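You operate a simulated robot arm through the tools that you are given. There is no shell and no other tool.

You run a simulated robot arm. Do the job below in one go: nothing can be reset, and whatever is moved stays where it is left.

JOB
Put things in order on the top of the short trestle. At the end: the green shackle stands where the pleated filter stood; the pleated filter from the top of the short trestle stands where the grey bearing block stood; the spare white cap is on the white plate; the grey bearing block stands where the spare white cap stood; whatever was shut is shut again. Leave all else as you found it, and nothing knocked over.

It is judged by the outcome, as a careful person would: the job done as asked, and still so three seconds after it is handed in. It fails if anything else is knocked over, pushed out of place, dropped, spilled or broken. Lids that push on must go on centred and level and be pressed home; caps that screw on are set level and turned clockwise until they are tight.

ROBOT AND FRAMES
A 7-joint arm with a two-finger gripper, fixed in place. Base frame: the origin is on the floor under the middle of its stand, x ahead of it, y to its left, z up; the work surface is at about z = 760. Readings come in mm, degrees, newtons and seconds.
With the tool pointing down near the work surface it reaches from about 340 to 720 mm from the base axis. Its first joint turns from -66.0 to 66.0 degrees. Payload 2.45 kg.
Tool frame: the origin (TCP) lies between the finger pads and is the grasp point; the fingertips stand 26 mm ahead of it; z points along the fingers, y is the line along which they close. The gripper opens to 96 mm; its body begins 69 mm behind the TCP.
Orientation is that of the tool frame in the base frame, as a unit quaternion [w, x, y, z]. With the fingers straight down and closing along the base's y, the tool's x points along the base's -x, its y along +y and its z along -z.

CONTROLS
- The arm moves only by the tool servo_tool. Its argument "commands" is a list that holds one entry, the list of rows, each a list of 7 numbers: the turn, a rotation vector about the tool's x, y, z in degrees, then the shift along the tool's x, y, z in mm, then the opening, from 0 (shut) to 1 (fully open). In form: [[[wx, wy, wz, dx, dy, dz, fingers], ...]]. A call has 1 to 20 rows; each row shifts and turns the commanded pose from where the row before left it, along the tool's axes as they then stand. Rows are played at 5 a second. More than 50 mm and 8.6 degrees between two rows, or a gripper value outside its range, and nothing of the call is played. Where a pose cannot be reached the arm comes as near as it can. A force on the tool above 40 N (or 10 N above the force at the start of the call, whichever is more), or a blocked arm, ends the call early, and 0.2 s more pass. Each finger travels about 50 mm/s and halts on what it meets, pressing with about 21 N; the grip force reading is that of the motor and also rises with nothing between the fingers. The clock runs only during rows and for 0.2 s after the last one: add rows that do not move to give the fingers time. It gives the time, the measured TCP pose, the force on the tool (base axes), the opening and the grip force at its end, in the units of the frame above (readings bear some noise), with the torque about the TCP (base axes, N m) and any sound that the robot's microphone picked up.
- Cameras (640 x 400 px; columns grow to the right, rows downward): "scene" is fixed at [173.7, -424.9, 1396.6]; the picture's right is [0.51, -0.86, 0.00], its down [-0.70, -0.42, -0.58] and it looks along [0.50, 0.30, -0.81] (base axes); focal length 338 px, centre (320, 200). "wrist" rides on the gripper at [82, 3, -98] in the tool frame; the picture's right is [-0.04, 1.00, 0.00], its down [-0.73, -0.03, -0.68] and it looks along [-0.68, -0.03, 0.73] (tool axes); focal length 256 px, centre (320, 200). There is no depth. A picture from a camera that has moved, and an enlarged one, comes with that camera's place and axes in the base frame and with its lens.
- capture(camera): a new picture of that camera. No time passes.
- zoom(camera, box): a new picture of the part [left, top, right, bottom] of that camera's present view, enlarged. No time passes.
- close_job(): hands the job in; it is judged then, once.

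Places have to be worked out from the pictures, the camera data and where the tool is seen. Open the gripper and draw the arm clear of the work before you hand the job in, unless the task says otherwise.

The tools are called after "Emit:" by a JSON object that holds its "op" and its "data". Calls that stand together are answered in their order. servo_tool: Moves the arm, as the interface text tells. Its arguments: {"type":"object","properties":{"commands":{"type":"array"}},"required":["commands"]} The other tools are called the same way: capture (camera) takes a picture; zoom (camera, box) takes an enlarged picture of a part of a camera's view; close_job () hands the job in.

At the start:

```text
time_s: 0.0
eef_pos: [396.6, -299.4, 1135.7]
tool_rot: [-0.001, 0.0, 1.0, 0.0]
ft_force: [0.5, 0.2, 0.9]
ft_torque: [0.04, -0.02, 0.0]
opening: 96.0
grasp_force: 0.1
```

scene: 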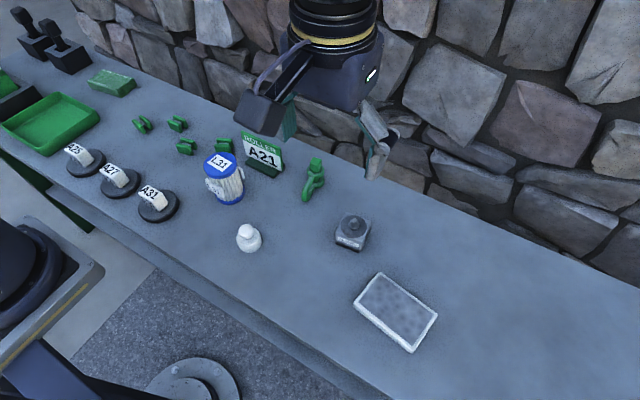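
wrist: 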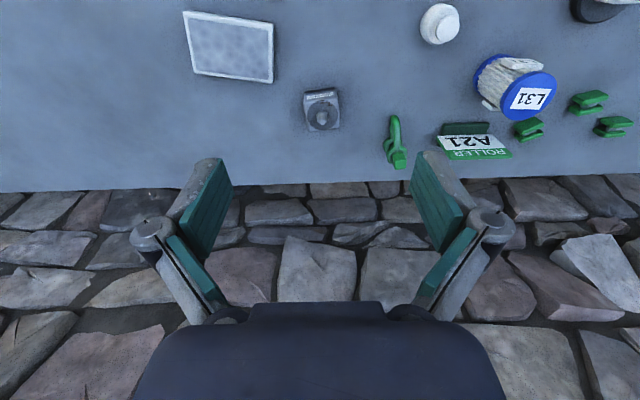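

I'll start by looking more closely at the objects on the trestle before I move anything.

Emit:
{"op": "zoom", "data": {"camera": "scene", "box": [200, 120, 360, 220]}}

Emit:
{"op": "zoom", "data": {"camera": "scene", "box": [220, 200, 460, 360]}}

Emit:
{"op": "zoom", "data": {"camera": "scene", "box": [0, 0, 240, 240]}}

Emit:
{"op": "zoom", "data": {"camera": "wrist", "box": [380, 0, 640, 180]}}

Emit:
{"op": "zoom", "data": {"camera": "wrist", "box": [160, 0, 420, 180]}}

```text
4.00 times, centred on (280, 170) of scene
camera zoom: at [173.7, -424.9, 1396.6], right [0.51, -0.86, 0.0], down [-0.7, -0.42, -0.58], along [0.5, 0.3, -0.81], focal length 1352 px, centre (480, 320)
```

zoom: 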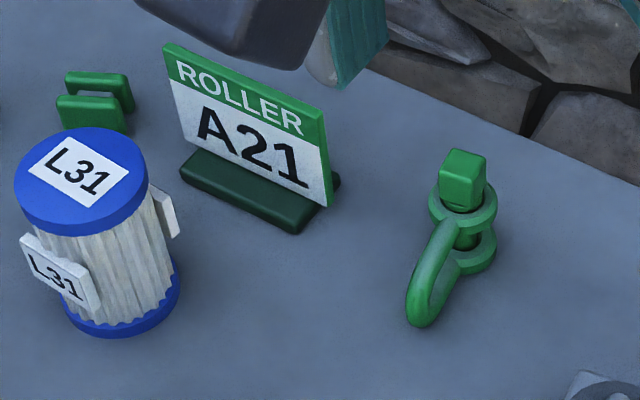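

```text
2.50 times, centred on (340, 280) of scene
camera zoom: at [173.7, -424.9, 1396.6], right [0.51, -0.86, 0.0], down [-0.7, -0.42, -0.58], along [0.5, 0.3, -0.81], focal length 845 px, centre (270, 0)
```

zoom: 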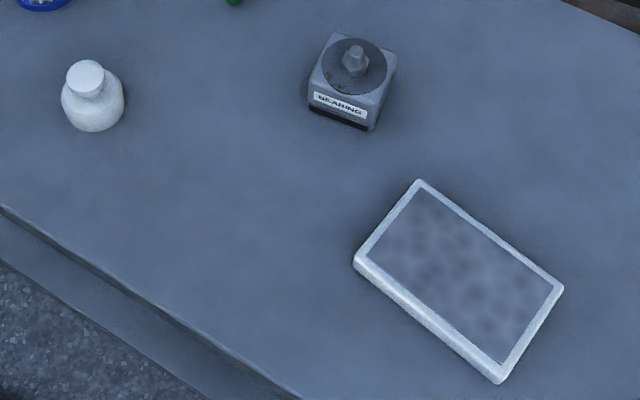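

```text
1.67 times, centred on (120, 120) of scene
camera zoom: at [173.7, -424.9, 1396.6], right [0.51, -0.86, 0.0], down [-0.7, -0.42, -0.58], along [0.5, 0.3, -0.81], focal length 564 px, centre (653, 333)
```

zoom: 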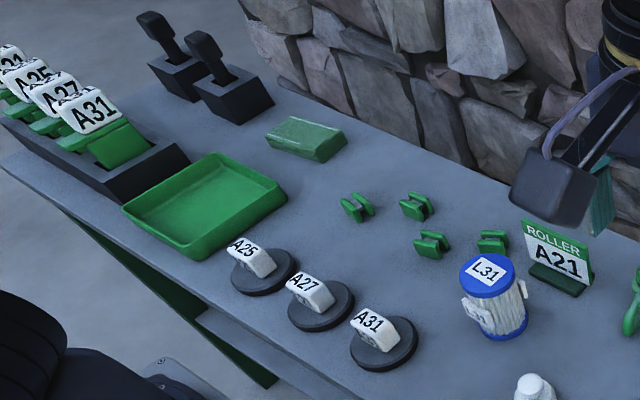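

```text
2.22 times, centred on (510, 90) of wrist
camera zoom: at [314.1, -296.6, 1234.0], right [0.04, 1.0, 0.0], down [0.73, -0.03, 0.68], along [0.68, -0.03, -0.73], focal length 569 px, centre (-102, 444)
```

zoom: 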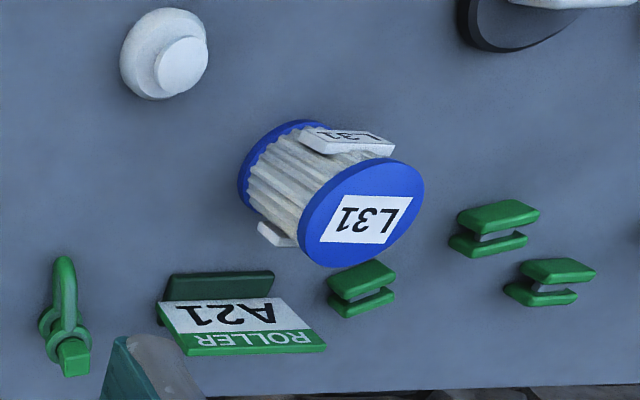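

```text
2.22 times, centred on (290, 90) of wrist
camera zoom: at [314.1, -296.6, 1234.0], right [0.04, 1.0, 0.0], down [0.73, -0.03, 0.68], along [0.68, -0.03, -0.73], focal length 569 px, centre (387, 444)
```

zoom: 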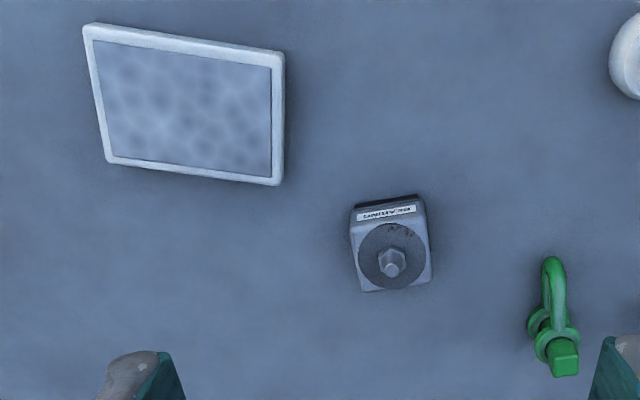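

The green things, the filter (about x 478, y 3) and the white piece are all in reach, and the bearing block is near (507, -303). I'll move the arm over, staying high, to see the white piece, the filter and the shackle from closer.

Emit:
{"op": "servo_tool", "data": {"commands": [[[0, 0, 0, 10, 40, 10, 1], [0, 0, 0, 10, 40, 10, 1], [0, 0, 0, 10, 40, 10, 1], [0, 0, 0, 10, 40, 10, 1], [0, 0, 0, 10, 40, 10, 1], [0, 0, 0, 0, 40, 10, 1], [0, 0, 0, 0, 0, 0, 1]]]}}

Emit:
{"op": "capture", "data": {"camera": "wrist"}}

Emit:
{"op": "capture", "data": {"camera": "scene"}}

```text
time_s: 1.6
eef_pos: [349.4, -61.8, 1077.5]
tool_rot: [0.0, 0.001, 1.0, 0.0]
ft_force: [0.2, -0.7, -0.3]
ft_torque: [0.03, 0.01, 0.0]
opening: 96.0
grasp_force: 0.2
```

```text
taken
camera wrist: at [266.6, -56.2, 1176.0], right [0.04, 1.0, 0.0], down [0.73, -0.03, 0.68], along [0.68, -0.03, -0.73], focal length 256 px, centre (320, 200)
```

wrist: 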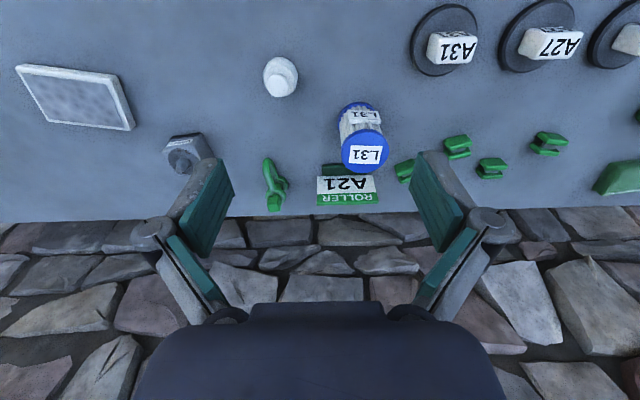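

```text
taken
```

scene: 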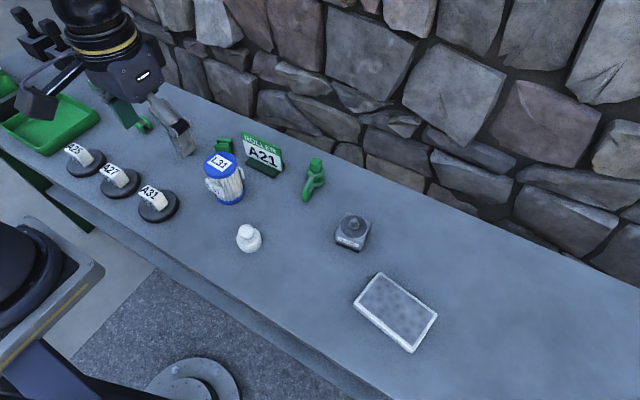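

Emit:
{"op": "zoom", "data": {"camera": "wrist", "box": [230, 40, 430, 220]}}

Emit:
{"op": "zoom", "data": {"camera": "wrist", "box": [250, 40, 320, 110]}}

Emit:
{"op": "zoom", "data": {"camera": "wrist", "box": [0, 40, 240, 180]}}

Emit:
{"op": "zoom", "data": {"camera": "scene", "box": [220, 210, 280, 260]}}

Emit:
{"op": "zoom", "data": {"camera": "scene", "box": [290, 145, 350, 215]}}

```text
2.22 times, centred on (330, 130) of wrist
camera zoom: at [266.6, -56.2, 1176.0], right [0.04, 1.0, 0.0], down [0.73, -0.03, 0.68], along [0.68, -0.03, -0.73], focal length 569 px, centre (298, 356)
```

zoom: 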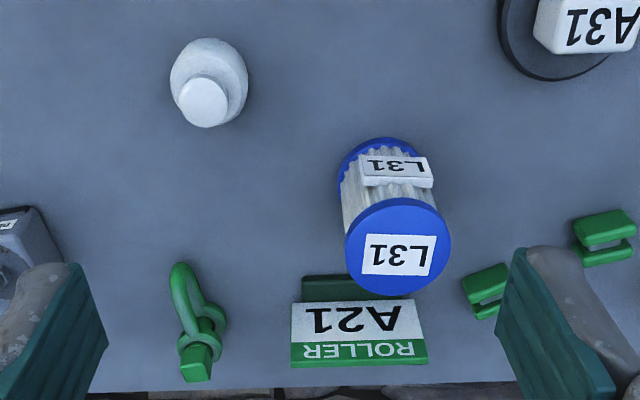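

```text
5.71 times, centred on (285, 75) of wrist
camera zoom: at [266.6, -56.2, 1176.0], right [0.04, 1.0, 0.0], down [0.73, -0.03, 0.68], along [0.68, -0.03, -0.73], focal length 1463 px, centre (520, 914)
```

zoom: 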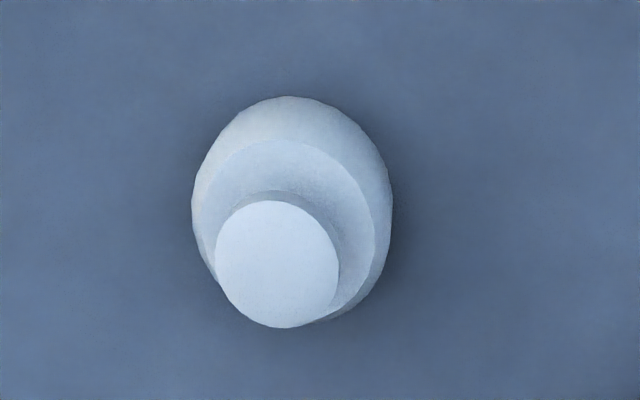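

```text
2.67 times, centred on (120, 110) of wrist
camera zoom: at [266.6, -56.2, 1176.0], right [0.04, 1.0, 0.0], down [0.73, -0.03, 0.68], along [0.68, -0.03, -0.73], focal length 683 px, centre (853, 440)
```

zoom: 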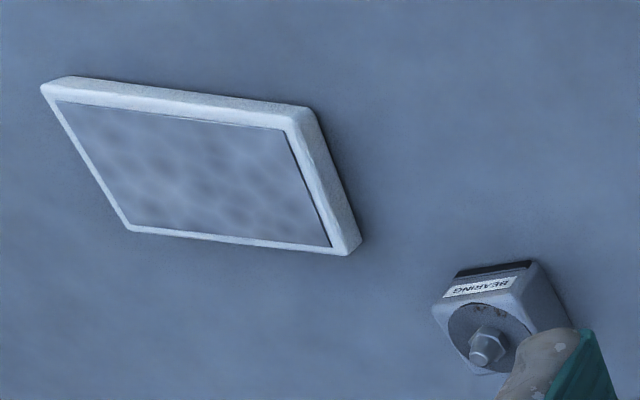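

```text
8.00 times, centred on (250, 235) of scene
camera zoom: at [173.7, -424.9, 1396.6], right [0.51, -0.86, 0.0], down [-0.7, -0.42, -0.58], along [0.5, 0.3, -0.81], focal length 2705 px, centre (880, -80)
```

zoom: 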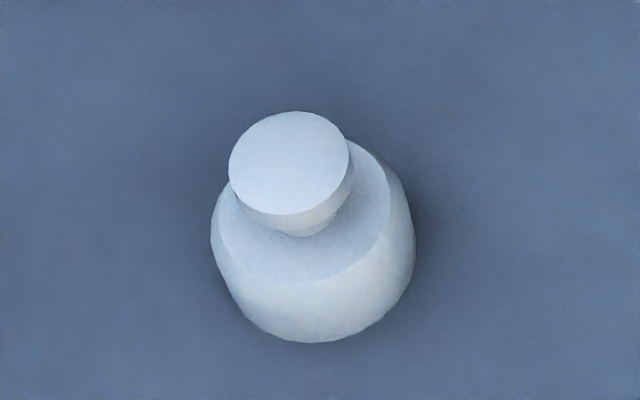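

```text
5.71 times, centred on (320, 180) of scene
camera zoom: at [173.7, -424.9, 1396.6], right [0.51, -0.86, 0.0], down [-0.7, -0.42, -0.58], along [0.5, 0.3, -0.81], focal length 1932 px, centre (320, 314)
```

zoom: 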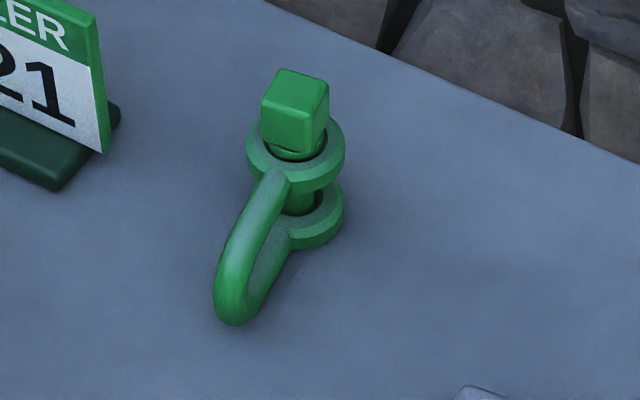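

The white piece is one solid tapered cap with a knob, and its base is about 53 mm wide. Three views put it at about (392, -119), and the plate centre is at about (415, -442). I'll move above the cap and check the alignment from the wrist camera.

Emit:
{"op": "servo_tool", "data": {"commands": [[[0, 0, 0, -8.5, -11.4, 26, 1], [0, 0, 0, -8.5, -11.4, 26, 1], [0, 0, 0, -8.5, -11.4, 26, 1], [0, 0, 0, -8.5, -11.4, 26, 1], [0, 0, 0, -8.5, -11.4, 26, 1], [0, 0, 0, 0, 0, 26, 1], [0, 0, 0, 0, 0, 0, 1], [0, 0, 0, 0, 0, 0, 1]]]}}

Emit:
{"op": "capture", "data": {"camera": "wrist"}}

Emit:
{"op": "capture", "data": {"camera": "scene"}}

```text
time_s: 3.4
eef_pos: [390.3, -118.0, 918.4]
tool_rot: [0.0, 0.0, 1.0, 0.001]
ft_force: [0.3, 0.5, 0.7]
ft_torque: [-0.02, 0.01, 0.01]
opening: 95.8
grasp_force: 0.0
```

```text
taken
camera wrist: at [309.1, -114.9, 1017.1], right [0.04, 1.0, 0.0], down [0.73, -0.03, 0.68], along [0.68, -0.03, -0.73], focal length 256 px, centre (320, 200)
```

wrist: 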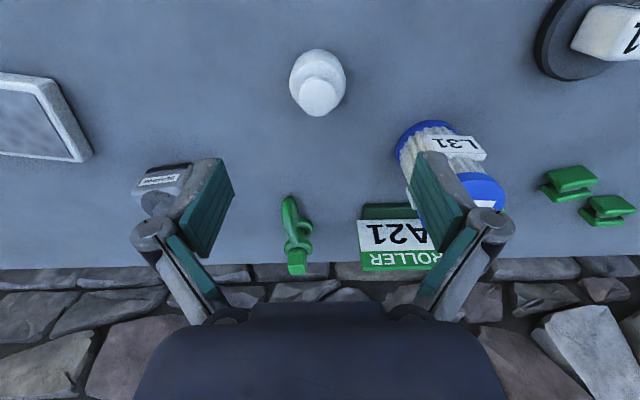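

```text
taken
```

scene: 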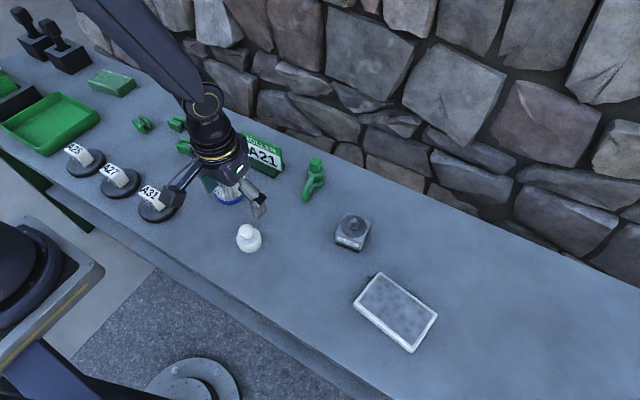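

The cap is centred sideways between the fingers. I'll zoom in to check its position front to back.

Emit:
{"op": "zoom", "data": {"camera": "wrist", "box": [270, 40, 370, 130]}}

Emit:
{"op": "zoom", "data": {"camera": "wrist", "box": [120, 120, 320, 300]}}

```text
4.44 times, centred on (320, 85) of wrist
camera zoom: at [309.1, -114.9, 1017.1], right [0.04, 1.0, 0.0], down [0.73, -0.03, 0.68], along [0.68, -0.03, -0.73], focal length 1138 px, centre (320, 711)
```

zoom: 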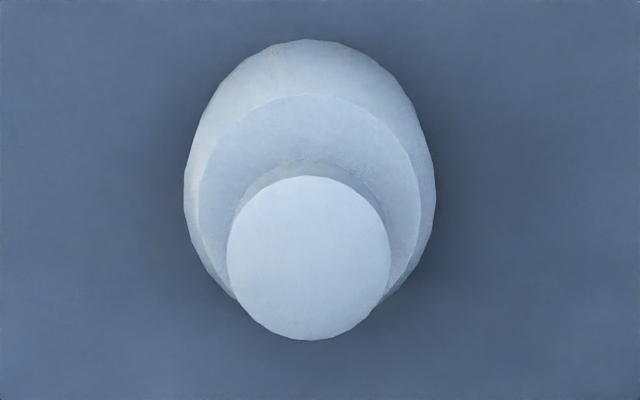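

```text
2.22 times, centred on (220, 210) of wrist
camera zoom: at [309.1, -114.9, 1017.1], right [0.04, 1.0, 0.0], down [0.73, -0.03, 0.68], along [0.68, -0.03, -0.73], focal length 569 px, centre (542, 178)
```

zoom: 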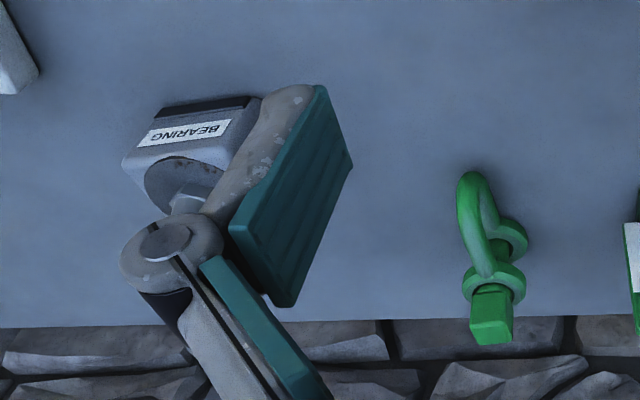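

The cap is at about (391.5, -120.5). I'll shift by about 1 and -2.5 mm, go down so the fingertips stop about 8 mm above the surface, and grip the body.

Emit:
{"op": "servo_tool", "data": {"commands": [[[0, 0, 0, -1.2, -2.5, 25, 1], [0, 0, 0, 0, 0, 25, 1], [0, 0, 0, 0, 0, 25, 1], [0, 0, 0, 0, 0, 25, 1], [0, 0, 0, 0, 0, 14, 1], [0, 0, 0, 0, 0, 10, 1], [0, 0, 0, 0, 0, 0, 1], [0, 0, 0, 0, 0, 0, 1]]]}}

Emit:
{"op": "capture", "data": {"camera": "wrist"}}

Emit:
{"op": "zoom", "data": {"camera": "scene", "box": [180, 160, 300, 260]}}

```text
time_s: 5.2
eef_pos: [389.9, -120.4, 796.0]
tool_rot: [0.0, 0.0, 1.0, 0.0]
ft_force: [-0.8, -0.1, -0.2]
ft_torque: [0.03, -0.03, 0.01]
opening: 95.9
grasp_force: 0.0
```

```text
taken
camera wrist: at [307.6, -117.3, 893.7], right [0.04, 1.0, 0.0], down [0.73, -0.03, 0.68], along [0.68, -0.03, -0.73], focal length 256 px, centre (320, 200)
```

wrist: 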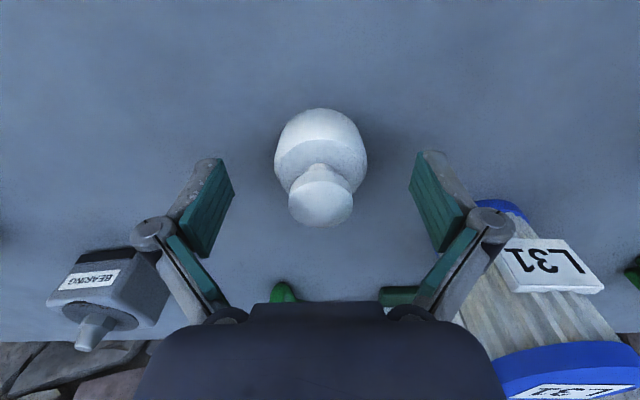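

```text
4.00 times, centred on (240, 210) of scene
camera zoom: at [173.7, -424.9, 1396.6], right [0.51, -0.86, 0.0], down [-0.7, -0.42, -0.58], along [0.5, 0.3, -0.81], focal length 1352 px, centre (640, 160)
```

zoom: 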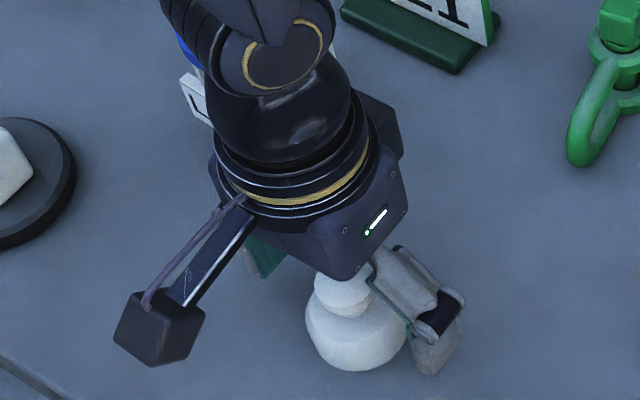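

The fingers are astride the cap at z 796, with clear room on both sides. I'll close on it.

Emit:
{"op": "servo_tool", "data": {"commands": [[[0, 0, 0, -1.5, 0, 1, 0.7], [0, 0, 0, 0, 0, 0, 0.6], [0, 0, 0, 0, 0, 0, 0.45], [0, 0, 0, 0, 0, 0, 0.3], [0, 0, 0, 0, 0, 0, 0.3], [0, 0, 0, 0, 0, 0, 0.3]]]}}

Emit:
{"op": "capture", "data": {"camera": "wrist"}}

```text
time_s: 6.6
eef_pos: [391.3, -120.8, 794.9]
tool_rot: [0.0, 0.0, 1.0, 0.0]
ft_force: [-0.9, 0.3, 4.5]
ft_torque: [0.06, 0.04, 0.0]
opening: 47.3
grasp_force: 21.0
```

```text
taken
camera wrist: at [309.3, -117.5, 892.8], right [0.04, 1.0, 0.0], down [0.73, -0.03, 0.68], along [0.68, -0.03, -0.73], focal length 256 px, centre (320, 200)
```

wrist: 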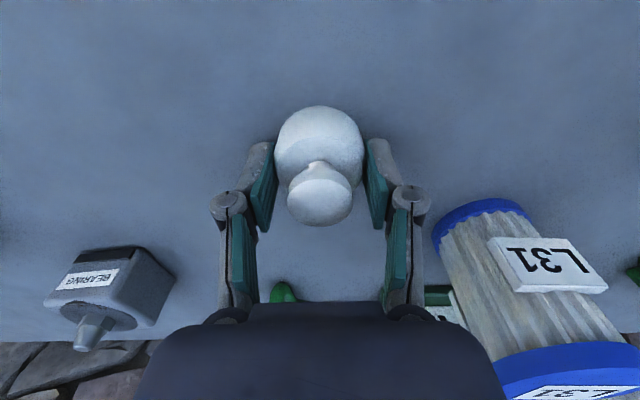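

The grip reads 47 mm opening and 21 N. I'll lift a little and check that the cap holds.

Emit:
{"op": "servo_tool", "data": {"commands": [[[0, 0, 0, 0, 0, -5, 0.3], [0, 0, 0, 0, 0, -10, 0.3], [0, 0, 0, 0, 0, -15, 0.3], [0, 0, 0, 0, 0, -20, 0.3], [0, 0, 0, 0, 0, 0, 0.3]]]}}

Emit:
{"op": "capture", "data": {"camera": "wrist"}}

Emit:
{"op": "capture", "data": {"camera": "scene"}}

```text
time_s: 7.8
eef_pos: [391.8, -119.6, 846.5]
tool_rot: [0.0, 0.0, 1.0, 0.0]
ft_force: [0.5, -0.1, 0.0]
ft_torque: [0.01, -0.03, 0.01]
opening: 47.2
grasp_force: 21.0
```

```text
taken
camera wrist: at [309.8, -116.7, 943.6], right [0.04, 1.0, 0.0], down [0.73, -0.03, 0.68], along [0.68, -0.03, -0.73], focal length 256 px, centre (320, 200)
```

wrist: 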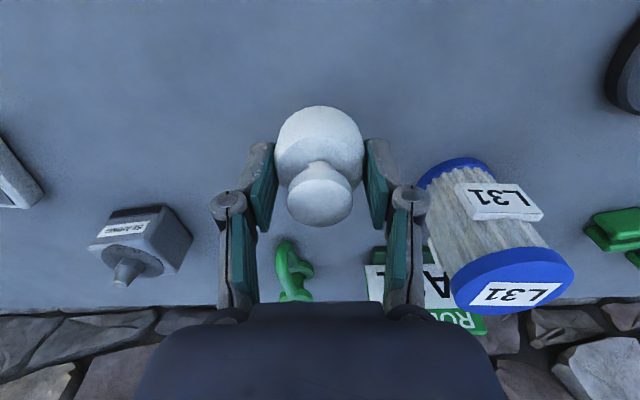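

```text
taken
```

scene: 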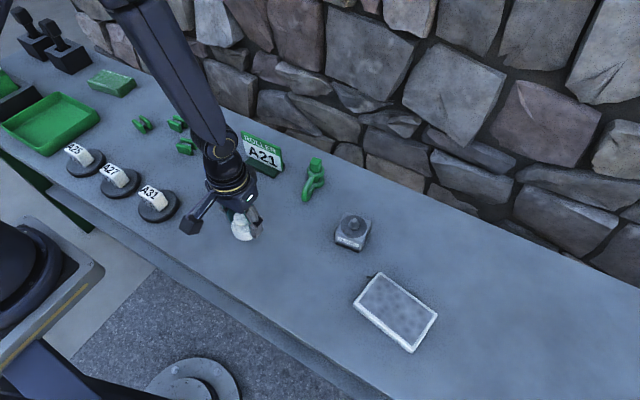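

The cap is held. I'll check the spot where it stood, and a dark mark near the plate's corner.

Emit:
{"op": "zoom", "data": {"camera": "scene", "box": [340, 260, 450, 360]}}

Emit:
{"op": "zoom", "data": {"camera": "scene", "box": [200, 190, 300, 270]}}

Emit:
{"op": "zoom", "data": {"camera": "scene", "box": [320, 195, 390, 265]}}

Emit:
{"op": "zoom", "data": {"camera": "wrist", "box": [80, 180, 220, 300]}}

```text
4.00 times, centred on (395, 310) of scene
camera zoom: at [173.7, -424.9, 1396.6], right [0.51, -0.86, 0.0], down [-0.7, -0.42, -0.58], along [0.5, 0.3, -0.81], focal length 1352 px, centre (20, -240)
```

zoom: 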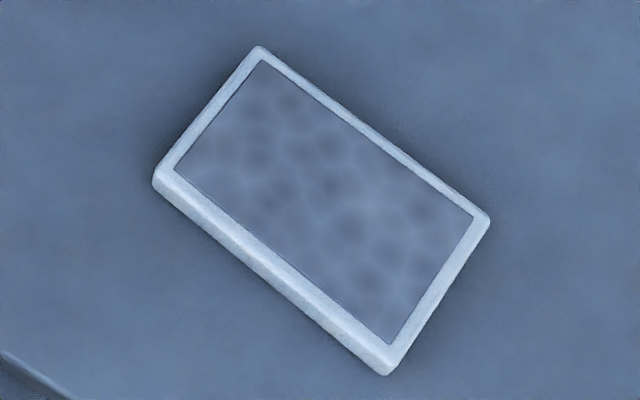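

```text
5.00 times, centred on (250, 230) of scene
camera zoom: at [173.7, -424.9, 1396.6], right [0.51, -0.86, 0.0], down [-0.7, -0.42, -0.58], along [0.5, 0.3, -0.81], focal length 1690 px, centre (670, 50)
```

zoom: 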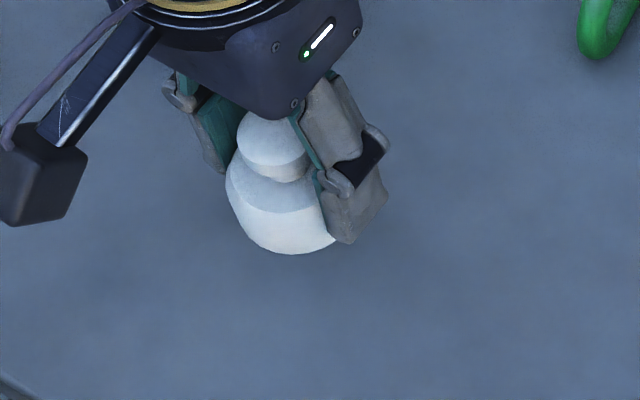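

```text
5.71 times, centred on (355, 230) of scene
camera zoom: at [173.7, -424.9, 1396.6], right [0.51, -0.86, 0.0], down [-0.7, -0.42, -0.58], along [0.5, 0.3, -0.81], focal length 1932 px, centre (120, 29)
```

zoom: 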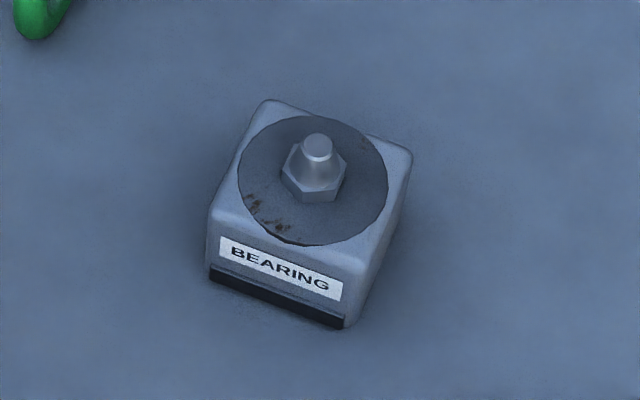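

```text
3.33 times, centred on (150, 240) of wrist
camera zoom: at [309.8, -116.7, 943.6], right [0.04, 1.0, 0.0], down [0.73, -0.03, 0.68], along [0.68, -0.03, -0.73], focal length 853 px, centre (887, 67)
```

zoom: 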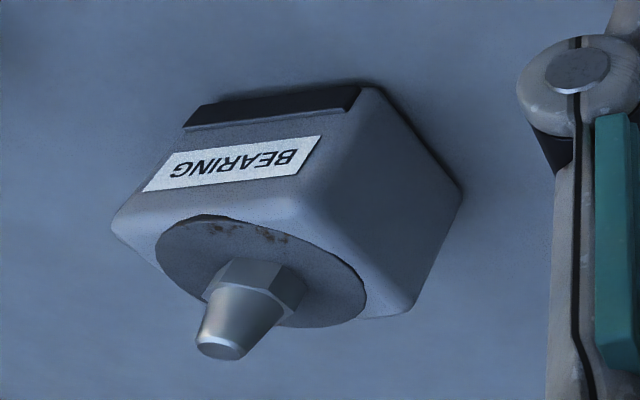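

The plate is a flat tile with a low frame, centred at about (416, -443). I'll raise the cap, carry it over, and look before I lower it.

Emit:
{"op": "servo_tool", "data": {"commands": [[[0, 0, 0, 0, 0, -25, 0.3], [0, 0, 0, 0, 0, -30, 0.3], [0, 0, 0, 0, -15, -20, 0.3], [0, 0, 0, -2.5, -30, 0, 0.3], [0, 0, 0, -2.5, -36, 0, 0.3], [0, 0, 0, -2.5, -36, 0, 0.3], [0, 0, 0, -2.5, -36, 0, 0.3], [0, 0, 0, -2.5, -36, 0, 0.3], [0, 0, 0, -2.5, -36, 0, 0.3], [0, 0, 0, -2.5, -36, 0, 0.3], [0, 0, 0, -3.5, -36, 0, 0.3], [0, 0, 0, -3.5, -26, 0, 0.3], [0, 0, 0, 0, 0, 0, 0.3], [0, 0, 0, 0, 0, 0, 0.3]]]}}

Emit:
{"op": "capture", "data": {"camera": "wrist"}}

Emit:
{"op": "capture", "data": {"camera": "scene"}}

```text
time_s: 10.8
eef_pos: [413.6, -441.3, 922.7]
tool_rot: [0.0, 0.0, 1.0, 0.0]
ft_force: [0.5, -0.2, -0.7]
ft_torque: [-0.02, -0.01, -0.03]
opening: 47.2
grasp_force: 20.6
```

```text
taken
camera wrist: at [332.0, -438.7, 1019.3], right [0.04, 1.0, 0.0], down [0.73, -0.03, 0.68], along [0.68, -0.03, -0.73], focal length 256 px, centre (320, 200)
```

wrist: 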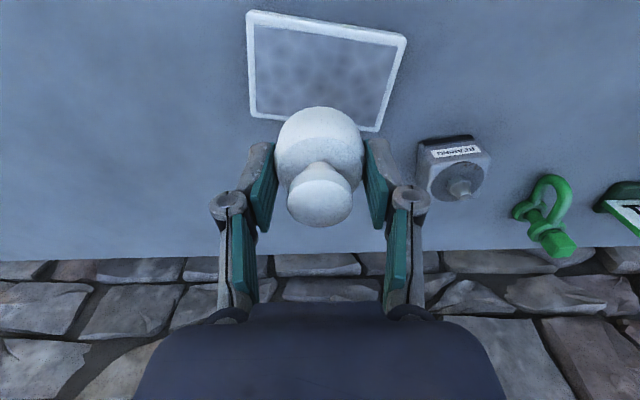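

```text
taken
```

scene: 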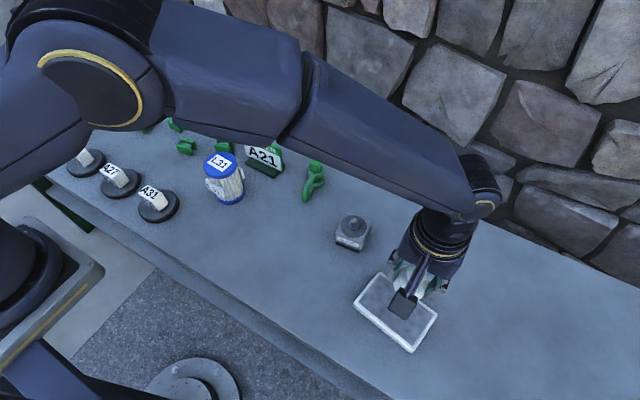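

The cap is held over the plate, centred within about 2-3 mm. I'll lower it to just above the surface.

Emit:
{"op": "servo_tool", "data": {"commands": [[[0, 0, 0, 0, 0, 25, 0.3], [0, 0, 0, 0, 0, 25, 0.3], [0, 0, 0, 0, 0, 25, 0.3], [0, 0, 0, 0, 0, 15, 0.3], [0, 0, 0, 0, 0, 10, 0.3], [0, 0, 0, 0, 0, 0, 0.3], [0, 0, 0, 0, 0, 0, 0.3]]]}}

Emit:
{"op": "capture", "data": {"camera": "wrist"}}

Emit:
{"op": "zoom", "data": {"camera": "scene", "box": [340, 240, 460, 360]}}

```text
time_s: 12.4
eef_pos: [415.4, -442.0, 821.3]
tool_rot: [0.0, 0.0, 1.0, 0.0]
ft_force: [0.3, 0.0, -0.5]
ft_torque: [0.01, -0.02, -0.01]
opening: 47.3
grasp_force: 21.4
```

```text
taken
camera wrist: at [333.9, -439.2, 918.4], right [0.04, 1.0, 0.0], down [0.73, -0.03, 0.68], along [0.68, -0.03, -0.73], focal length 256 px, centre (320, 200)
```

wrist: 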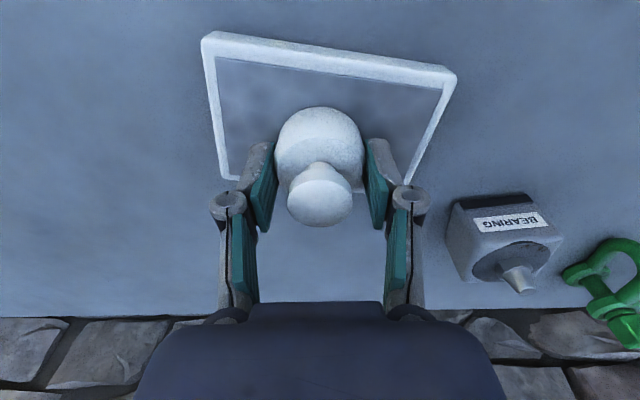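

```text
3.33 times, centred on (400, 300) of scene
camera zoom: at [173.7, -424.9, 1396.6], right [0.51, -0.86, 0.0], down [-0.7, -0.42, -0.58], along [0.5, 0.3, -0.81], focal length 1127 px, centre (53, -133)
```

zoom: 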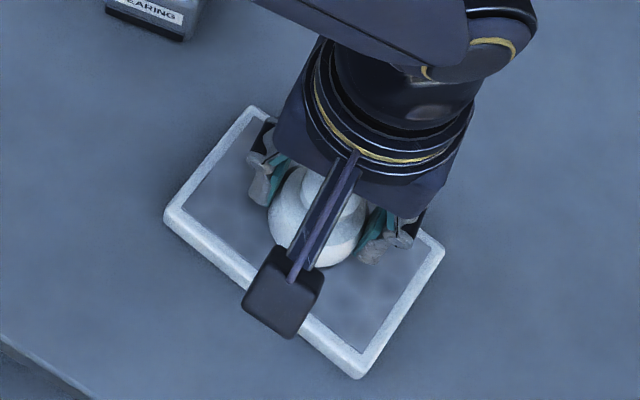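

The cap is a few millimetres above the plate. I'll come down in small steps until I feel contact.

Emit:
{"op": "servo_tool", "data": {"commands": [[[0, 0, 0, 0, 0, 2, 0.3], [0, 0, 0, 0, 0, 2, 0.3], [0, 0, 0, 0, 0, 2, 0.3], [0, 0, 0, 0, 0, 1, 0.3], [0, 0, 0, 0, 0, 1, 0.3], [0, 0, 0, 0, 0, 0, 0.3]]]}}

```text
time_s: 13.8
eef_pos: [415.7, -441.7, 813.5]
tool_rot: [0.001, 0.0, 1.0, -0.002]
ft_force: [0.8, -3.3, 16.9]
ft_torque: [-0.01, 0.05, -0.03]
opening: 47.1
grasp_force: 21.2
```

The 17 N upward force means the cap is resting on the plate. I'll ease the pressure and open slowly.

Emit:
{"op": "servo_tool", "data": {"commands": [[[0, 0, 0, 0, 0, -0.8, 0.3], [0, 0, 0, 0, 0, 0, 0.5], [0, 0, 0, 0, 0, 0, 0.6], [0, 0, 0, 0, 0, 0, 0.75], [0, 0, 0, 0, 0, 0, 0.9], [0, 0, 0, 0, 0, 0, 0.9]]]}}

Emit:
{"op": "capture", "data": {"camera": "wrist"}}

```text
time_s: 15.2
eef_pos: [415.8, -441.9, 813.2]
tool_rot: [0.0, 0.0, 1.0, 0.0]
ft_force: [-0.3, 0.1, -0.6]
ft_torque: [-0.01, 0.05, -0.03]
opening: 86.8
grasp_force: 0.0
```

```text
taken
camera wrist: at [334.1, -438.9, 911.1], right [0.04, 1.0, 0.0], down [0.73, -0.03, 0.68], along [0.68, -0.03, -0.73], focal length 256 px, centre (320, 200)
```

wrist: 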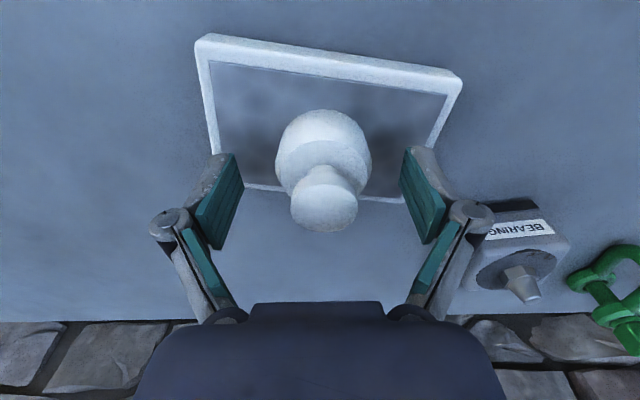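

The cap is released and standing on the plate. I'll pull straight up and check it.

Emit:
{"op": "servo_tool", "data": {"commands": [[[0, 0, 0, 0, 0, -15, 0.9], [0, 0, 0, 0, 0, -25, 1], [0, 0, 0, 0, 0, -30, 1], [0, 0, 0, 0, 0, -30, 1], [0, 0, 0, 15, 0, -30, 1], [0, 0, 0, 0, 20, 0, 1], [0, 0, 0, 0, 0, 0, 1]]]}}

Emit:
{"op": "capture", "data": {"camera": "wrist"}}

Emit:
{"op": "capture", "data": {"camera": "scene"}}

```text
time_s: 16.8
eef_pos: [399.9, -421.3, 942.7]
tool_rot: [0.0, 0.0, 1.0, -0.001]
ft_force: [0.4, 0.0, -0.7]
ft_torque: [0.0, -0.02, 0.01]
opening: 96.2
grasp_force: 0.1
```

```text
taken
camera wrist: at [317.9, -418.2, 1040.3], right [0.04, 1.0, 0.0], down [0.73, -0.03, 0.68], along [0.68, -0.03, -0.73], focal length 256 px, centre (320, 200)
```

wrist: 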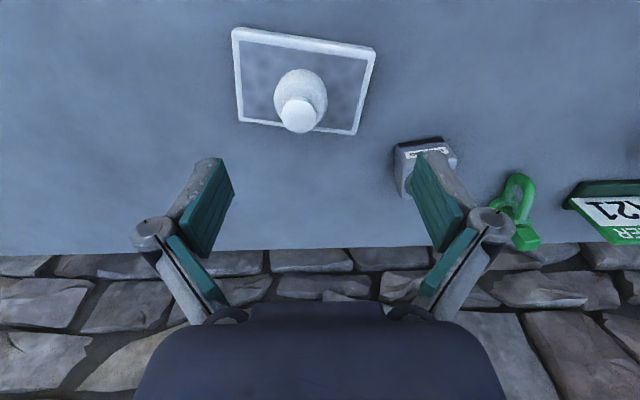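

```text
taken
```

scene: 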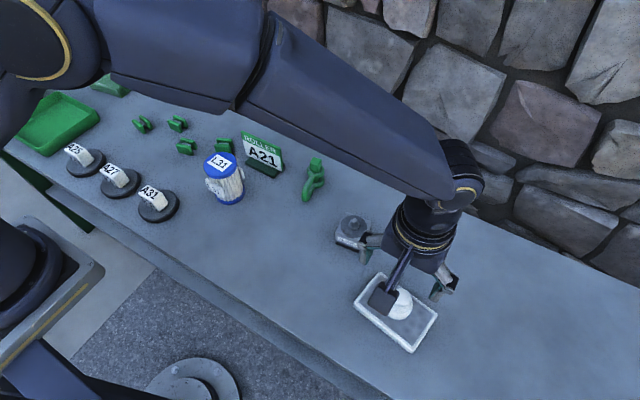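

The cap sits centred on the plate. Next I'll move above the bearing block, estimated at (507, -303).

Emit:
{"op": "servo_tool", "data": {"commands": [[[0, 0, 0, -21, 23.5, 0, 1], [0, 0, 0, -21, 23.5, 0, 1], [0, 0, 0, -21, 23.5, 0, 1], [0, 0, 0, -21, 23.5, 0, 1], [0, 0, 0, -21, 23.5, 0, 1], [0, 0, 0, 0, 0, 0, 1], [0, 0, 0, 0, 0, 0, 1]]]}}

Emit:
{"op": "capture", "data": {"camera": "wrist"}}

Emit:
{"op": "zoom", "data": {"camera": "wrist", "box": [260, 40, 380, 140]}}

Emit:
{"op": "zoom", "data": {"camera": "scene", "box": [340, 250, 460, 360]}}

```text
time_s: 18.4
eef_pos: [505.8, -306.3, 941.9]
tool_rot: [0.0, 0.0, 1.0, 0.0]
ft_force: [0.4, 0.5, 0.4]
ft_torque: [0.02, -0.03, 0.0]
opening: 96.1
grasp_force: 0.1
```

```text
taken
camera wrist: at [424.2, -302.6, 1040.2], right [0.04, 1.0, 0.0], down [0.73, -0.03, 0.68], along [0.68, -0.03, -0.73], focal length 256 px, centre (320, 200)
```

wrist: 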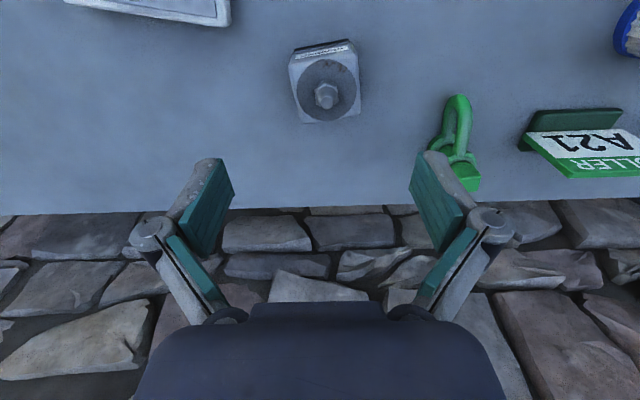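

```text
4.00 times, centred on (320, 90) of wrist
camera zoom: at [424.2, -302.6, 1040.2], right [0.04, 1.0, 0.0], down [0.73, -0.03, 0.68], along [0.68, -0.03, -0.73], focal length 1024 px, centre (320, 640)
```

zoom: 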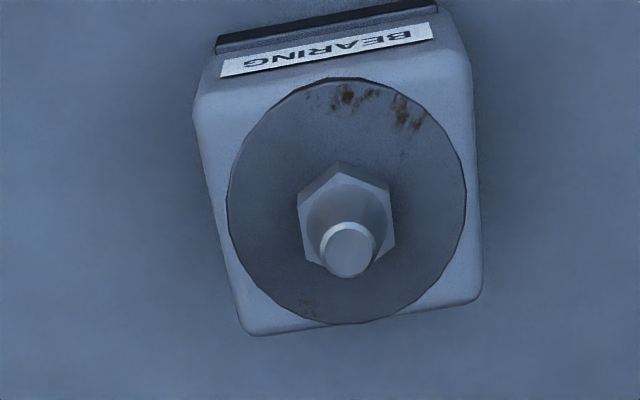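

```text
3.64 times, centred on (400, 305) of scene
camera zoom: at [173.8, -424.9, 1396.6], right [0.51, -0.86, 0.0], down [-0.7, -0.42, -0.58], along [0.5, 0.3, -0.81], focal length 1229 px, centre (29, -182)
```

zoom: 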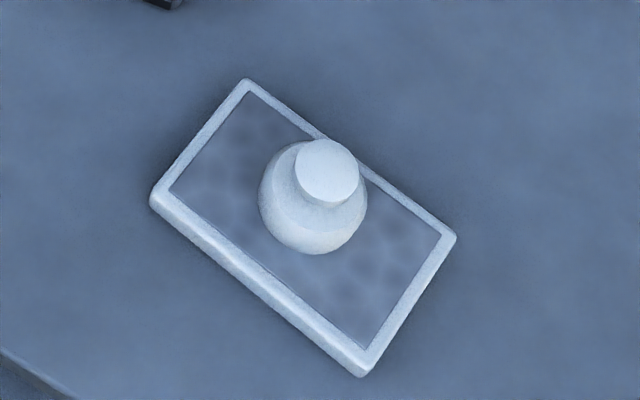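

The bearing block is about 57 mm square, turned about 6°, and centred near (509.5, -300). I'll turn the tool to match, centre over it, drop partway and check again.

Emit:
{"op": "servo_tool", "data": {"commands": [[[0, 0, 0, -3.7, 6.5, 0, 1], [0, 0, -6, 0, 0, 0, 1], [0, 0, 0, 0, 0, 25, 1], [0, 0, 0, 0, 0, 25, 1], [0, 0, 0, 0, 0, 15, 1], [0, 0, 0, 0, 0, 0, 1], [0, 0, 0, 0, 0, 0, 1]]]}}

Emit:
{"op": "capture", "data": {"camera": "wrist"}}

Emit:
{"op": "zoom", "data": {"camera": "wrist", "box": [240, 40, 400, 160]}}

```text
time_s: 20.0
eef_pos: [510.7, -299.1, 878.0]
tool_rot: [0.0, -0.053, 0.999, 0.001]
ft_force: [-0.3, 0.3, 0.0]
ft_torque: [-0.02, 0.01, 0.01]
opening: 95.9
grasp_force: 0.0
```

```text
taken
camera wrist: at [428.1, -304.5, 975.2], right [-0.06, 1.0, 0.0], down [0.73, 0.05, 0.68], along [0.68, 0.04, -0.73], focal length 256 px, centre (320, 200)
```

wrist: 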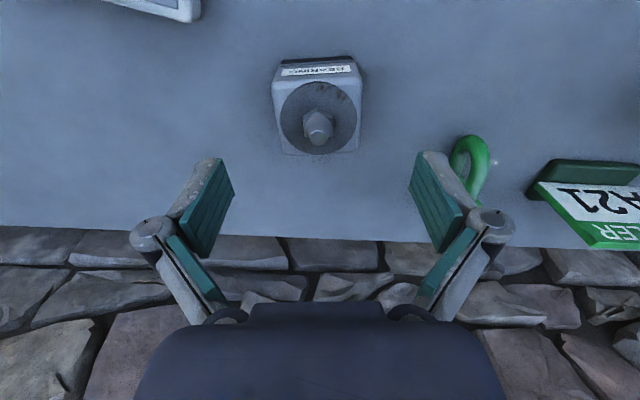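

```text
3.33 times, centred on (320, 100) of wrist
camera zoom: at [428.1, -304.5, 975.2], right [-0.06, 1.0, 0.0], down [0.73, 0.05, 0.68], along [0.68, 0.04, -0.73], focal length 853 px, centre (320, 533)
```

zoom: 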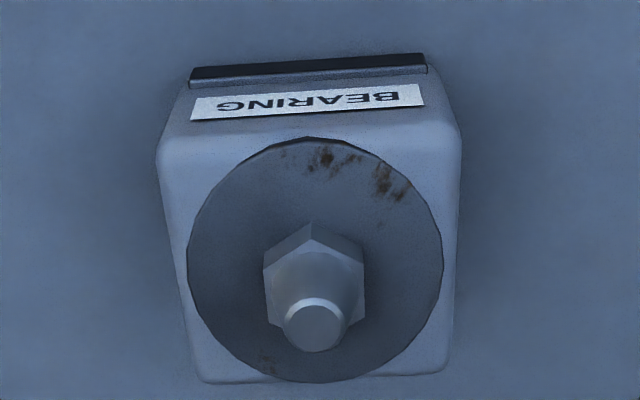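

The block is straight to within about 1.5° and centred to about 1 mm. I'll make that small correction and go down to grip height.

Emit:
{"op": "servo_tool", "data": {"commands": [[[0, 0, -1.5, 1, -1.3, 20, 1], [0, 0, 0, 0, 0, 25, 1], [0, 0, 0, 0, 0, 20, 1], [0, 0, 0, 0, 0, 14, 1], [0, 0, 0, 0, 0, 5, 1], [0, 0, 0, 0, 0, 0, 1], [0, 0, 0, 0, 0, 0, 1]]]}}

Emit:
{"op": "capture", "data": {"camera": "wrist"}}

Emit:
{"op": "zoom", "data": {"camera": "scene", "box": [290, 170, 410, 260]}}

```text
time_s: 21.6
eef_pos: [509.5, -298.6, 793.8]
tool_rot: [0.0, -0.065, 0.998, 0.0]
ft_force: [0.5, -0.3, -0.1]
ft_torque: [-0.02, -0.04, 0.0]
opening: 96.0
grasp_force: 0.0
```

```text
taken
camera wrist: at [427.4, -306.9, 891.4], right [-0.09, 1.0, 0.0], down [0.73, 0.07, 0.68], along [0.68, 0.06, -0.73], focal length 256 px, centre (320, 200)
```

wrist: 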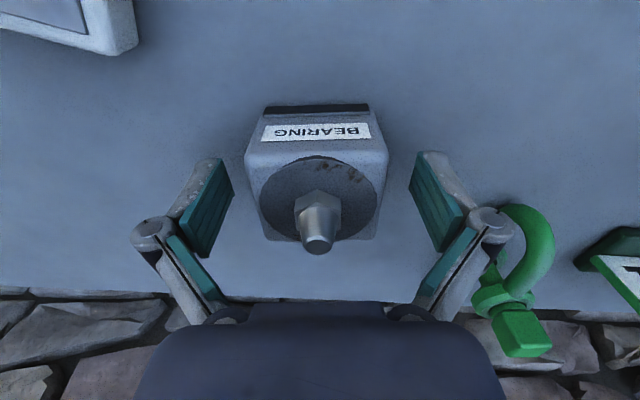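

```text
4.44 times, centred on (350, 215) of scene
camera zoom: at [173.7, -424.9, 1396.6], right [0.51, -0.86, 0.0], down [-0.7, -0.42, -0.58], along [0.5, 0.3, -0.81], focal length 1502 px, centre (187, 133)
```

zoom: 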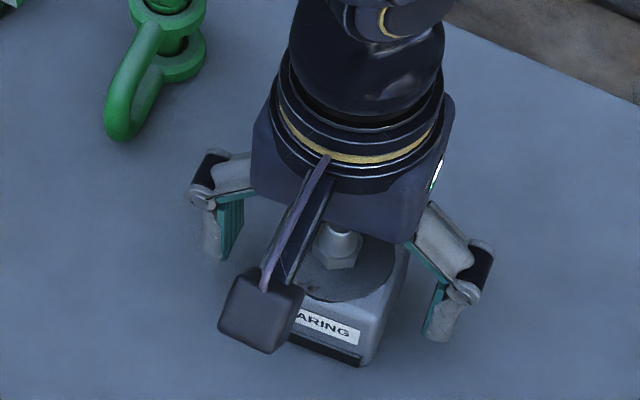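

The fingers straddle the block cleanly. I'll nudge 1.3 mm to centre on it and close.

Emit:
{"op": "servo_tool", "data": {"commands": [[[0, 0, 0, 2, -1.3, 0, 1], [0, 0, 0, 0, 0, 0, 0.8], [0, 0, 0, 0, 0, 0, 0.7], [0, 0, 0, 0, 0, 0, 0.55], [0, 0, 0, 0, 0, 0, 0.4], [0, 0, 0, 0, 0, 0, 0.4], [0, 0, 0, 0, 0, 0, 0.4]]]}}

Emit:
{"op": "capture", "data": {"camera": "wrist"}}

```text
time_s: 23.2
eef_pos: [507.5, -301.0, 793.4]
tool_rot: [0.0, -0.065, 0.998, 0.0]
ft_force: [-0.8, 1.3, 3.9]
ft_torque: [0.19, 0.12, -0.08]
opening: 60.1
grasp_force: 21.4
```

```text
taken
camera wrist: at [425.6, -308.1, 891.5], right [-0.09, 1.0, 0.0], down [0.73, 0.07, 0.68], along [0.68, 0.06, -0.73], focal length 256 px, centre (320, 200)
```

wrist: 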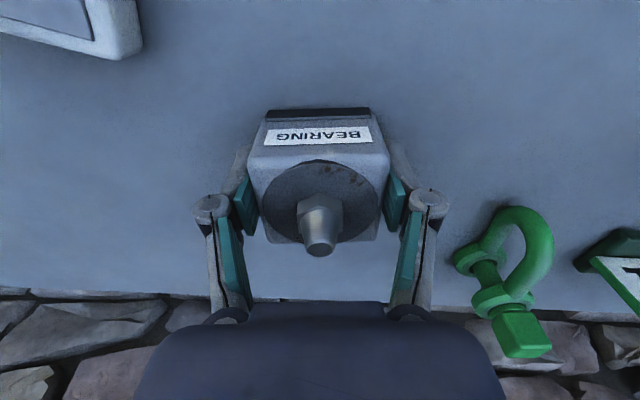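

The block is gripped at 60 mm. I'll lift a little first to check it holds.

Emit:
{"op": "servo_tool", "data": {"commands": [[[0, 0, 0, 0, 0, -4, 0.4], [0, 0, 0, 0, 0, -8, 0.4], [0, 0, 0, 0, 0, -13, 0.4], [0, 0, 0, 0, 0, -15, 0.4], [0, 0, 0, 0, 0, 0, 0.4]]]}}

Emit:
{"op": "capture", "data": {"camera": "wrist"}}

Emit:
{"op": "zoom", "data": {"camera": "scene", "box": [290, 170, 410, 260]}}

```text
time_s: 24.4
eef_pos: [506.1, -301.3, 832.6]
tool_rot: [0.0, -0.065, 0.998, 0.0]
ft_force: [0.6, -0.2, -5.1]
ft_torque: [-0.01, 0.02, 0.0]
opening: 59.7
grasp_force: 21.2
```

```text
taken
camera wrist: at [424.6, -308.6, 931.2], right [-0.09, 1.0, 0.0], down [0.73, 0.07, 0.68], along [0.68, 0.06, -0.73], focal length 256 px, centre (320, 200)
```

wrist: 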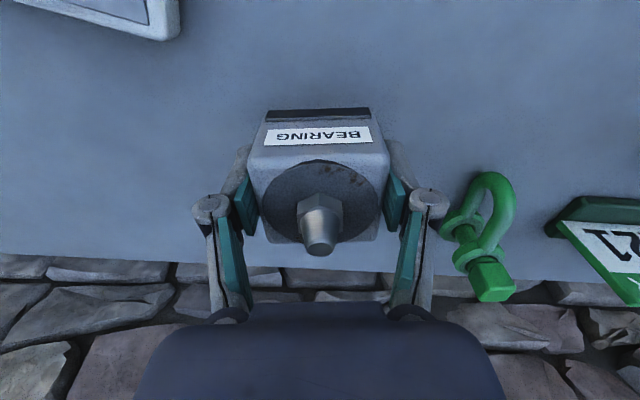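

```text
4.44 times, centred on (350, 215) of scene
camera zoom: at [173.8, -424.9, 1396.6], right [0.51, -0.86, 0.0], down [-0.7, -0.42, -0.58], along [0.5, 0.3, -0.81], focal length 1502 px, centre (187, 133)
```

zoom: 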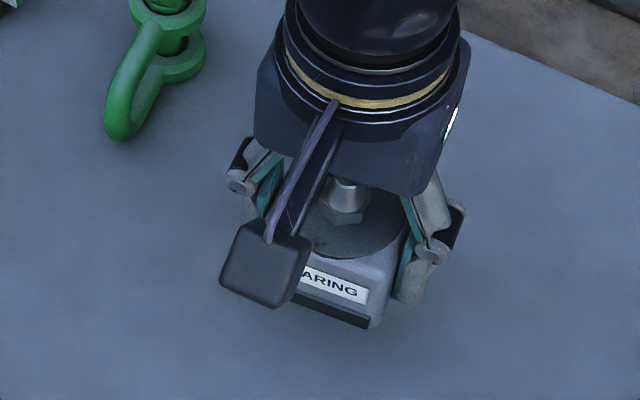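

The block holds firmly (about 5 N). I'll raise it and carry it to the cap's old spot at (391.5, -120.5).

Emit:
{"op": "servo_tool", "data": {"commands": [[[0, 0, 0, 0, 0, -25, 0.4], [0, 0, 0, 0, 0, -25, 0.4], [0, 0, 0, 0, 0, -20, 0.4], [0, 0, 0, 11.15, 24.3, 0, 0.4], [0, 0, 0, 11.15, 24.3, 0, 0.4], [0, 0, 0, 11.15, 24.3, 0, 0.4], [0, 0, 0, 11.15, 24.3, 0, 0.4], [0, 0, 0, 11.15, 24.3, 0, 0.4], [0, 0, 0, 11.15, 24.3, 0, 0.4], [0, 0, 0, 11.15, 24.3, 0, 0.4], [0, 0, 0, 11.15, 24.3, 0, 0.4], [0, 0, 0, 0, 0, 0, 0.4], [0, 0, 0, 0, 0, 0, 0.4]]]}}

Emit:
{"op": "capture", "data": {"camera": "wrist"}}

Emit:
{"op": "capture", "data": {"camera": "scene"}}

```text
time_s: 27.2
eef_pos: [392.4, -120.2, 905.0]
tool_rot: [0.0, -0.066, 0.998, 0.0]
ft_force: [-0.5, -0.5, -5.7]
ft_torque: [-0.03, 0.03, -0.01]
opening: 59.8
grasp_force: 21.1
```

```text
taken
camera wrist: at [310.8, -127.7, 1003.6], right [-0.09, 1.0, 0.0], down [0.73, 0.07, 0.68], along [0.68, 0.06, -0.73], focal length 256 px, centre (320, 200)
```

wrist: 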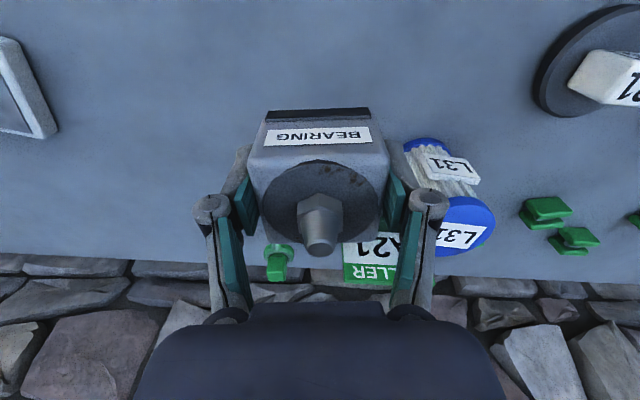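

```text
taken
```

scene: 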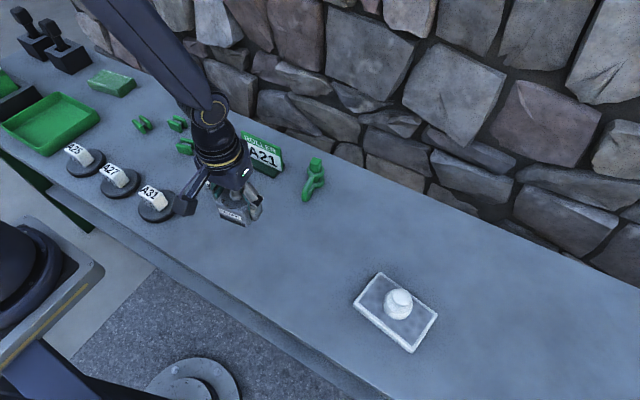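

The block is over the cap's old place. I'll lower it close to the surface, then finish in small steps.

Emit:
{"op": "servo_tool", "data": {"commands": [[[0, 0, 0, 0, 0, 25, 0.4], [0, 0, 0, 0, 0, 25, 0.4], [0, 0, 0, 0, 0, 25, 0.4], [0, 0, 0, 0, 0, 18, 0.4], [0, 0, 0, 0, 0, 8, 0.4], [0, 0, 0, 0, 0, 0, 0.4], [0, 0, 0, 0, 0, 3, 0.4], [0, 0, 0, 0, 0, 2, 0.4], [0, 0, 0, 0, 0, 2, 0.4], [0, 0, 0, 0, 0, 1, 0.4], [0, 0, 0, 0, 0, 1, 0.4], [0, 0, 0, 0, 0, 0, 0.4]]]}}

Emit:
{"op": "capture", "data": {"camera": "wrist"}}

```text
time_s: 29.8
eef_pos: [393.0, -120.2, 794.7]
tool_rot: [0.0, -0.065, 0.998, 0.001]
ft_force: [0.6, 0.7, -4.6]
ft_torque: [0.0, -0.02, 0.04]
opening: 59.9
grasp_force: 20.8
```

```text
taken
camera wrist: at [310.8, -127.7, 891.7], right [-0.09, 1.0, 0.0], down [0.73, 0.07, 0.68], along [0.68, 0.06, -0.73], focal length 256 px, centre (320, 200)
```

wrist: 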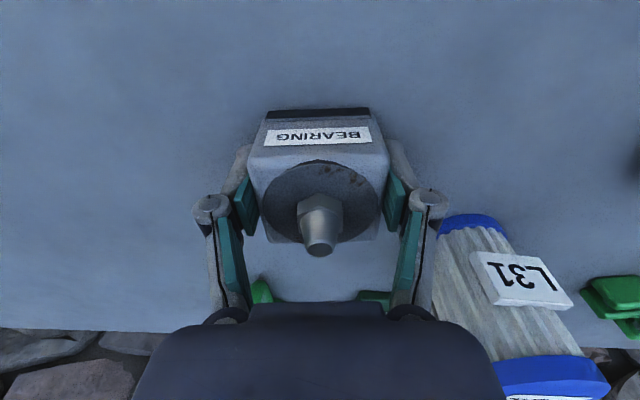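

It still carries the full weight, so it hasn't touched yet. I'll go down a little more.

Emit:
{"op": "servo_tool", "data": {"commands": [[[0, 0, 0, 0, 0, 0.8, 0.4], [0, 0, 0, 0, 0, 0.8, 0.4], [0, 0, 0, 0, 0, 0.6, 0.4], [0, 0, 0, 0, 0, 0, 0.4]]]}}

```text
time_s: 30.8
eef_pos: [392.9, -120.3, 791.1]
tool_rot: [0.001, -0.065, 0.998, 0.0]
ft_force: [-1.4, 3.7, 16.4]
ft_torque: [0.12, 0.02, -0.12]
opening: 60.0
grasp_force: 21.3
```

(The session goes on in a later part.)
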